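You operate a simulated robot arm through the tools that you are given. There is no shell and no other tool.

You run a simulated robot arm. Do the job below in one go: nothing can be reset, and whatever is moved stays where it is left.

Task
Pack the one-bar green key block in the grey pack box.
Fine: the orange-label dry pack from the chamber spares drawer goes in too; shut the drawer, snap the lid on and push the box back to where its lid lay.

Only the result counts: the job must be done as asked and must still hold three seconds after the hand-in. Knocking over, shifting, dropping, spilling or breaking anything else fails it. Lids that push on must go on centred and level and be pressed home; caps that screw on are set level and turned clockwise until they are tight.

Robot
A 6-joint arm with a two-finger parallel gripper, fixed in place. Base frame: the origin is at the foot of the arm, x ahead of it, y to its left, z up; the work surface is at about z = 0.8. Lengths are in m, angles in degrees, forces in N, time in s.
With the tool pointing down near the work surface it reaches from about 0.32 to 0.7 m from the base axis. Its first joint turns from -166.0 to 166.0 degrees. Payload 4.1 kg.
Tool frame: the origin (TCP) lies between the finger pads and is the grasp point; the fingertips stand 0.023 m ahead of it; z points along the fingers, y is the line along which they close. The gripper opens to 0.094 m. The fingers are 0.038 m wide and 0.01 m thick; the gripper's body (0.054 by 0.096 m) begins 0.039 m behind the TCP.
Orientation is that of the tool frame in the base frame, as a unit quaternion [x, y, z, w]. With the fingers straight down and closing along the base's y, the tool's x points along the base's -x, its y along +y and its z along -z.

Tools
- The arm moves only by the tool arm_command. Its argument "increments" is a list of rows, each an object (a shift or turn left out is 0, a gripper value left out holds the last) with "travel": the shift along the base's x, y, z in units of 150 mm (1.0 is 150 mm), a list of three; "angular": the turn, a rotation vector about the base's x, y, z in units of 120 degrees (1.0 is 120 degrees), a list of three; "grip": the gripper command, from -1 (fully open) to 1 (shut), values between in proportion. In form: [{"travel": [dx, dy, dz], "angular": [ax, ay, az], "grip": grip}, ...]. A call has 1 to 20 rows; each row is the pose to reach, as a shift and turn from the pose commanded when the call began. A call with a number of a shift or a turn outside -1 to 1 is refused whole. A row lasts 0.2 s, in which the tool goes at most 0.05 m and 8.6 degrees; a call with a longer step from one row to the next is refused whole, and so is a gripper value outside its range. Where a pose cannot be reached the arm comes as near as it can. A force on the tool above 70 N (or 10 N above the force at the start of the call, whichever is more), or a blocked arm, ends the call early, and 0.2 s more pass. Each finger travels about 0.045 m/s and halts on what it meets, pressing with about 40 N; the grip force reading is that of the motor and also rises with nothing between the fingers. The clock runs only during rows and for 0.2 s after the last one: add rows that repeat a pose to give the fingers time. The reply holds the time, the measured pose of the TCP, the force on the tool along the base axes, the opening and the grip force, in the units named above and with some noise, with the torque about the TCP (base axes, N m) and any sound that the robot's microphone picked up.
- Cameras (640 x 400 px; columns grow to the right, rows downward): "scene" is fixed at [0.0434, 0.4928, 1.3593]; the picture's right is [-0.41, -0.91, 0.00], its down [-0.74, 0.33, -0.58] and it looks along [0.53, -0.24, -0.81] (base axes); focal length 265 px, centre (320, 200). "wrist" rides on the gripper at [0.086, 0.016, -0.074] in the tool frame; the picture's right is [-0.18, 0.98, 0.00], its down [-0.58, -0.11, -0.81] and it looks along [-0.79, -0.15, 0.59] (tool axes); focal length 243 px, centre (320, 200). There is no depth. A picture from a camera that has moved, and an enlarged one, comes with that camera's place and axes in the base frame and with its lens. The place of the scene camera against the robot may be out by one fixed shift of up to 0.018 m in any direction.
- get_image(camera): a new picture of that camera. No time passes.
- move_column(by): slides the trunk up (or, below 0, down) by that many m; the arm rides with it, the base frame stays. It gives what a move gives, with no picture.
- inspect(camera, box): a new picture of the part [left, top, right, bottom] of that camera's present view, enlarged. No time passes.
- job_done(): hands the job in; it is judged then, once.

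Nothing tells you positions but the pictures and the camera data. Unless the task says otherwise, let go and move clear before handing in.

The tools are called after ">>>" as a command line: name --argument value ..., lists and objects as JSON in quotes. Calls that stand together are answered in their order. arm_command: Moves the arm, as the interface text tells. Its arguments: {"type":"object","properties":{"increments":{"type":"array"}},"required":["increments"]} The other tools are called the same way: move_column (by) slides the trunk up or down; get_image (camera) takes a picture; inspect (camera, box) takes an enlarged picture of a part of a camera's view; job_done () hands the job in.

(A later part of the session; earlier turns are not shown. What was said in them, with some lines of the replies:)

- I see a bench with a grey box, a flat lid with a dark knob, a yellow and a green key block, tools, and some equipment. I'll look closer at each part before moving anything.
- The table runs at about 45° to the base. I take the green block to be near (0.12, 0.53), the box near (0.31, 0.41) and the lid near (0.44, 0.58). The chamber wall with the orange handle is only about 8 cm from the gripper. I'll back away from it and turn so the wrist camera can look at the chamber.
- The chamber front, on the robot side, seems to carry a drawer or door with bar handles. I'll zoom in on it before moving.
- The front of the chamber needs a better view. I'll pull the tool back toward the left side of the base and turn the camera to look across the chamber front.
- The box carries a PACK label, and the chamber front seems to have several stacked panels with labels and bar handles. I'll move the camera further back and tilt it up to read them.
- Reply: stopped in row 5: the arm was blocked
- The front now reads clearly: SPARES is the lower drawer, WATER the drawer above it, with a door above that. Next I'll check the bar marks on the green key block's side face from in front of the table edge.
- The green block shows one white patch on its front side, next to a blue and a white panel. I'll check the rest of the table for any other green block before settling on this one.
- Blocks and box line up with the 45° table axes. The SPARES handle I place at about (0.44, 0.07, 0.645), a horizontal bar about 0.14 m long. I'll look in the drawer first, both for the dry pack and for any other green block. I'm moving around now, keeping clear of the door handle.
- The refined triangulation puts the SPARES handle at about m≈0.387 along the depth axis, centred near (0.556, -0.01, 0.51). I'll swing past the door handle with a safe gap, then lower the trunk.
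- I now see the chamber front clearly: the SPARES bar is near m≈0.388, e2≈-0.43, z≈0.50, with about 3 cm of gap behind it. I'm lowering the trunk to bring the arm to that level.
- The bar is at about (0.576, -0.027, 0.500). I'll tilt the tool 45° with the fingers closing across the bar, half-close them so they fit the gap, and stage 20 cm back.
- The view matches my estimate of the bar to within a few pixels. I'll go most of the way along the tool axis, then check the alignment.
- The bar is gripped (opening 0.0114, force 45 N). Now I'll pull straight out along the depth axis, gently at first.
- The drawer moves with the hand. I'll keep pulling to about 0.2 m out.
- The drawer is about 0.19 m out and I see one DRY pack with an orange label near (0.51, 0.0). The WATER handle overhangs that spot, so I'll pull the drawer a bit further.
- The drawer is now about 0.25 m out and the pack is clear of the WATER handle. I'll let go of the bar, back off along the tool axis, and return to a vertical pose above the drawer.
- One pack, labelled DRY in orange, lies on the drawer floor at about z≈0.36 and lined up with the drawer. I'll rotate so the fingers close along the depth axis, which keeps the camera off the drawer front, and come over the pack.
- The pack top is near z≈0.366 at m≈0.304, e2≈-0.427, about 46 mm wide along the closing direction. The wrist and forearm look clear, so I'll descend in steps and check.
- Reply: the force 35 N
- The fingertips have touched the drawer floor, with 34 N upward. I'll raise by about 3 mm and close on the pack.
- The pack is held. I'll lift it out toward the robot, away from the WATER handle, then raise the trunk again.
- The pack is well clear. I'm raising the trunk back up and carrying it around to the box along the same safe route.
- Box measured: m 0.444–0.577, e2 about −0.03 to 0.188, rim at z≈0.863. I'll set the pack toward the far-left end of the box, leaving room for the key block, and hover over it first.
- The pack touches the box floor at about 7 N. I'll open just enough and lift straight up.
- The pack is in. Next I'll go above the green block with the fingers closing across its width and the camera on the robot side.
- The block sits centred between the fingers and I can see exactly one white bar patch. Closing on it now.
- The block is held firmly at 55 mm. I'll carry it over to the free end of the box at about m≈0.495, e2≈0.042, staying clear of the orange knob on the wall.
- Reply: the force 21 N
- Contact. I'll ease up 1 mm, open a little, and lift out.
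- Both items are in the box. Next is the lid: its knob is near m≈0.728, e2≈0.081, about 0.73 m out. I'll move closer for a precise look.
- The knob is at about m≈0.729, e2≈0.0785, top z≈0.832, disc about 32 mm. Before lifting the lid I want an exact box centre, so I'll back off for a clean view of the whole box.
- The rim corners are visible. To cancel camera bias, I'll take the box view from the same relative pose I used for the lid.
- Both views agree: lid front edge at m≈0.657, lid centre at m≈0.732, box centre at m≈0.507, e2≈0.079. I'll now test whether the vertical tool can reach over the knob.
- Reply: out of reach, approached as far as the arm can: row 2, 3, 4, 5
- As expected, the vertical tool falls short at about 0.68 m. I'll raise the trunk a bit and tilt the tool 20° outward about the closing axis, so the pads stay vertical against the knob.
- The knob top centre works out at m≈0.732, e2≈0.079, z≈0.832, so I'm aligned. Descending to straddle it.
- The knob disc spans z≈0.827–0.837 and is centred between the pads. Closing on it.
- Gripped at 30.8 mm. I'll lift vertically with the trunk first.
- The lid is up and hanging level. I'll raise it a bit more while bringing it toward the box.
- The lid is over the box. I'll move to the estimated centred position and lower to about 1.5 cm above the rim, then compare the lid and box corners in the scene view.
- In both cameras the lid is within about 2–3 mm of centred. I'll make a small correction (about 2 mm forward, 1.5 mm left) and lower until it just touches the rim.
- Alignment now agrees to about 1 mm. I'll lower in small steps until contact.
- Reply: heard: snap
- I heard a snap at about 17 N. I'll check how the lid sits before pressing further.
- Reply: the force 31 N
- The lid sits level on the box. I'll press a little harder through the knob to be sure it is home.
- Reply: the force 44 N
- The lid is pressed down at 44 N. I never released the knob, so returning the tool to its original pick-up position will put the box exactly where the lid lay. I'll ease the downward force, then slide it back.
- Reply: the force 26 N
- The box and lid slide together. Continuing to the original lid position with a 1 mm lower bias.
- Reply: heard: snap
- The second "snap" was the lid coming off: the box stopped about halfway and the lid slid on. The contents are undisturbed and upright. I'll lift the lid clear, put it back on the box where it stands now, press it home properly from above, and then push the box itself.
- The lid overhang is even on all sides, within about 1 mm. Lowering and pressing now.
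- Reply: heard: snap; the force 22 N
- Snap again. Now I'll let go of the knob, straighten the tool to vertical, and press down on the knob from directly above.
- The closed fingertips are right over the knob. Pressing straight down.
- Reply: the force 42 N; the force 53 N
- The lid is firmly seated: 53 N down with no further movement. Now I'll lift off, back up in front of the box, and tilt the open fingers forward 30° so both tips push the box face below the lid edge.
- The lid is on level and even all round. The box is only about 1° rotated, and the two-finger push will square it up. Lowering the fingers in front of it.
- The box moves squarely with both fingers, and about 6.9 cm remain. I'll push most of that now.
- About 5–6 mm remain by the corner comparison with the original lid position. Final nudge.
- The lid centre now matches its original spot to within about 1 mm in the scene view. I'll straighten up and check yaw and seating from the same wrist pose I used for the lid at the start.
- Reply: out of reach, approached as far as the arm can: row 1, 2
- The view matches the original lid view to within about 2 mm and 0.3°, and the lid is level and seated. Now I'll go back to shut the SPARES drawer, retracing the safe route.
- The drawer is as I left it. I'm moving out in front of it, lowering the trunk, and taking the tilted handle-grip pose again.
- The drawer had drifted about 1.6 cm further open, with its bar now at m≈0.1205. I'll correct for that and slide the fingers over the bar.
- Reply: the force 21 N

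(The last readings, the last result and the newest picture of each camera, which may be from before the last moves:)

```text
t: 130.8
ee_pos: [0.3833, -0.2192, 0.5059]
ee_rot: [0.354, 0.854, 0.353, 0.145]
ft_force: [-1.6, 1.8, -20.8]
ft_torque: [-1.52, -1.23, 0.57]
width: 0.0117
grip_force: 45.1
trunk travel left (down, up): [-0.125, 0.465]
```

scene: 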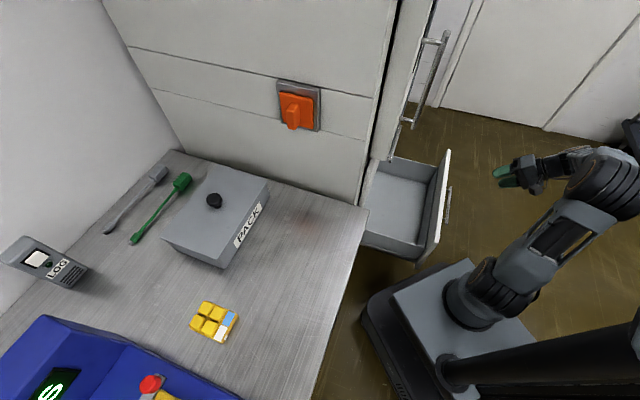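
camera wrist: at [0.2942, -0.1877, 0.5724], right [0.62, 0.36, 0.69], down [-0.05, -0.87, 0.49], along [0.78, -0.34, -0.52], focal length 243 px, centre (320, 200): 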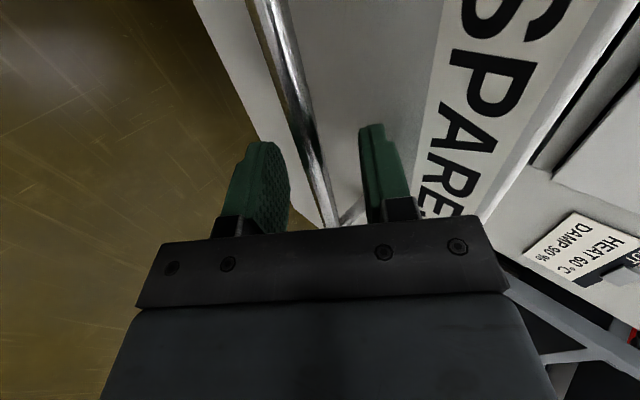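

Gripped again. Pushing the drawer in along the depth axis.

>>> arm_command --increments '[{"travel": [0.05, 0.05, -0.01], "grip": 0.9}, {"travel": [0.15, 0.15, -0.01], "grip": 0.9}, {"travel": [0.25, 0.25, -0.01], "grip": 0.9}, {"travel": [0.35, 0.35, -0.01], "grip": 0.9}, {"travel": [0.45, 0.45, -0.01], "grip": 0.9}, {"travel": [0.55, 0.55, -0.01], "grip": 0.9}, {"travel": [0.65, 0.65, -0.01], "grip": 0.9}, {"travel": [0.75, 0.75, -0.01], "grip": 0.9}, {"travel": [0.85, 0.85, -0.01], "grip": 0.9}, {"travel": [0.95, 0.95, -0.01], "grip": 0.9}]'

>>> get_image --camera "scene"

```text
t: 133.0
ee_pos: [0.5257, -0.077, 0.5054]
ee_rot: [0.354, 0.853, 0.353, 0.147]
ft_force: [-0.8, 2.8, 11.5]
ft_torque: [-0.69, -0.9, 1.38]
width: 0.0116
grip_force: 45.1
trunk travel left (down, up): [-0.125, 0.465]
```

```text
taken
```

scene: 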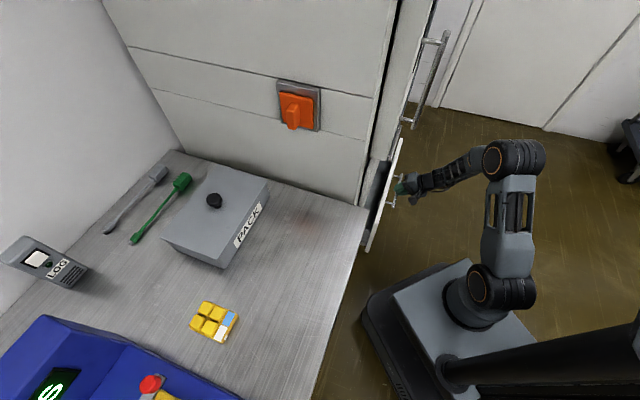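

>>> arm_command --increments '[{"travel": [0.08, 0.08, 0.005], "grip": 0.9}, {"travel": [0.16, 0.16, 0.005], "grip": 0.9}, {"travel": [0.24, 0.24, 0.005], "grip": 0.9}, {"travel": [0.28, 0.28, 0.005], "grip": 0.9}]'

>>> arm_command --increments '[{"travel": [0.012, 0.012, 0], "grip": 0.9}, {"travel": [0.024, 0.024, 0], "grip": 0.9}, {"travel": [0.036, 0.036, 0], "grip": 0.9}, {"travel": [0.048, 0.048, 0], "grip": 0.9}]'

```text
t: 134.0
ee_pos: [0.5676, -0.0349, 0.5055]
ee_rot: [0.354, 0.854, 0.352, 0.146]
ft_force: [3.7, 2.9, -1.4]
ft_torque: [-1.33, -1.52, 0.38]
width: 0.0116
grip_force: 45.2
trunk travel left (down, up): [-0.125, 0.465]
```

```text
t: 135.0
ee_pos: [0.5714, -0.0306, 0.5065]
ee_rot: [0.358, 0.853, 0.35, 0.146]
ft_force: [-31.0, -22.4, 6.5]
ft_torque: [-0.98, -0.41, 1.4]
width: 0.0116
grip_force: 44.9
trunk travel left (down, up): [-0.125, 0.465]
```

The drawer hit its closed stop at the same handle position as at the start. I'll release and back off along the tool axis.

>>> arm_command --increments '[{"travel": [-0.01, -0.01, 0], "grip": 0.9}, {"travel": [-0.01, -0.01, 0], "grip": 0.15}, {"travel": [-0.01, -0.01, 0], "grip": 0.15}, {"travel": [-0.01, -0.01, 0], "grip": 0.15}, {"travel": [-0.01, -0.01, 0], "grip": 0.15}, {"travel": [-0.08, -0.08, 0.1], "grip": 0.15}, {"travel": [-0.2, -0.2, 0.27], "grip": 0.15}, {"travel": [-0.35, -0.35, 0.48], "grip": 0.15}, {"travel": [-0.5, -0.5, 0.69], "grip": 0.15}, {"travel": [-0.65, -0.65, 0.8], "grip": 0.15}]'

>>> get_image --camera "wrist"

>>> get_image --camera "scene"

```text
t: 137.2
ee_pos: [0.4768, -0.1262, 0.6269]
ee_rot: [0.355, 0.853, 0.353, 0.146]
ft_force: [0.5, 0.8, -0.5]
ft_torque: [0.01, 0.0, -0.01]
width: 0.0398
grip_force: 0.1
trunk travel left (down, up): [-0.125, 0.465]
```

```text
taken
camera wrist: at [0.3874, -0.0931, 0.6916], right [0.62, 0.36, 0.69], down [-0.05, -0.87, 0.49], along [0.78, -0.34, -0.53], focal length 243 px, centre (320, 200)
```

wrist: 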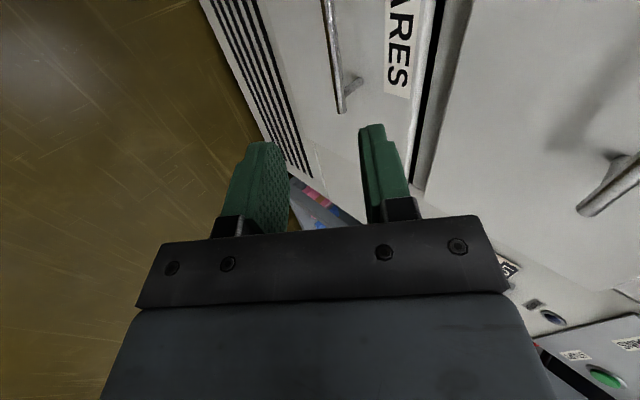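

```text
taken
```

scene: 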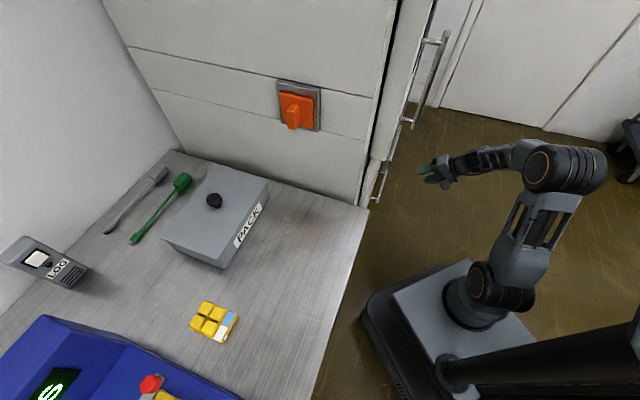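

>>> inspect --camera "scene" --box '[340, 130, 440, 230]'

>>> inspect --camera "scene" --box '[150, 150, 280, 280]'

>>> inspect --camera "wrist" --box '[260, 0, 480, 220]'

```text
4.00 times, centred on (390, 180) of scene
camera zoom: at [0.0434, 0.4928, 1.3593], right [-0.41, -0.91, 0.0], down [-0.74, 0.33, -0.58], along [0.53, -0.24, -0.81], focal length 1062 px, centre (40, 280)
```

zoom: 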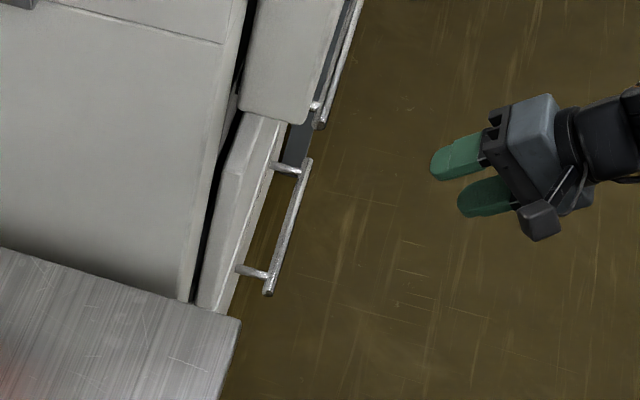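

```text
3.08 times, centred on (215, 215) of scene
camera zoom: at [0.0434, 0.4928, 1.3593], right [-0.41, -0.91, 0.0], down [-0.74, 0.33, -0.58], along [0.53, -0.24, -0.81], focal length 817 px, centre (643, 154)
```

zoom: 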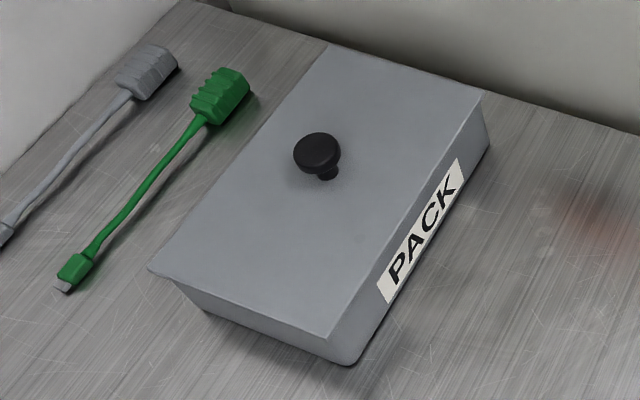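

```text
1.82 times, centred on (370, 110) of wrist
camera zoom: at [0.3874, -0.0931, 0.6916], right [0.62, 0.36, 0.69], down [-0.05, -0.87, 0.49], along [0.78, -0.34, -0.53], focal length 441 px, centre (229, 364)
```

zoom: 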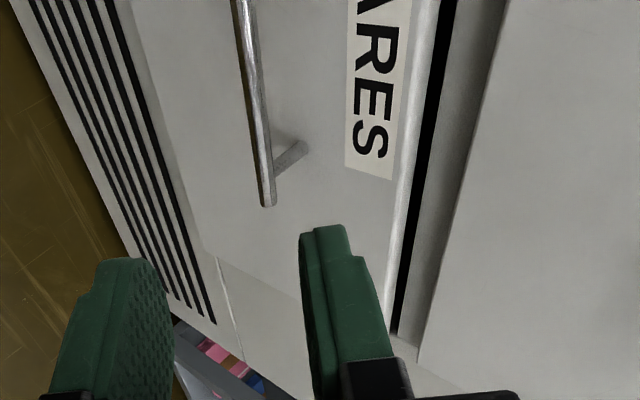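

The drawer is shut, with its handle in exactly the starting place. The box stands within about 1–2 mm of where the lid lay, its lid snapped on level, with the green block and the orange-label dry pack inside. The arm is clear of everything, so I'm handing in.

>>> job_done

```text
The job is handed in.
```

The job is done and handed in. As far as the cameras and force readings show, everything is as you asked:

- **Packed:** The green key block with one white bar and the orange-label dry pack from the SPARES drawer are both in the grey box. No other green block turned up on the table or in the opened drawer.
- **Lid:** It snapped on, and I pressed it from above at about 53 N with no further movement. It sits level and centred.
- **Box:** It stands within about 2 mm and 1° of where the lid lay.
- **Drawer:** It is shut. I pushed it to its stop, and its handle is back where it started.

**Lid refitted:** The lid came off once. I had snapped it on and was sliding the box back by its knob when it let go about halfway. The contents stayed in place. I refitted and pressed the lid where the box stood, then pushed the box the rest of the way by its front face, below the lid.

I saw nothing else on the bench shift.
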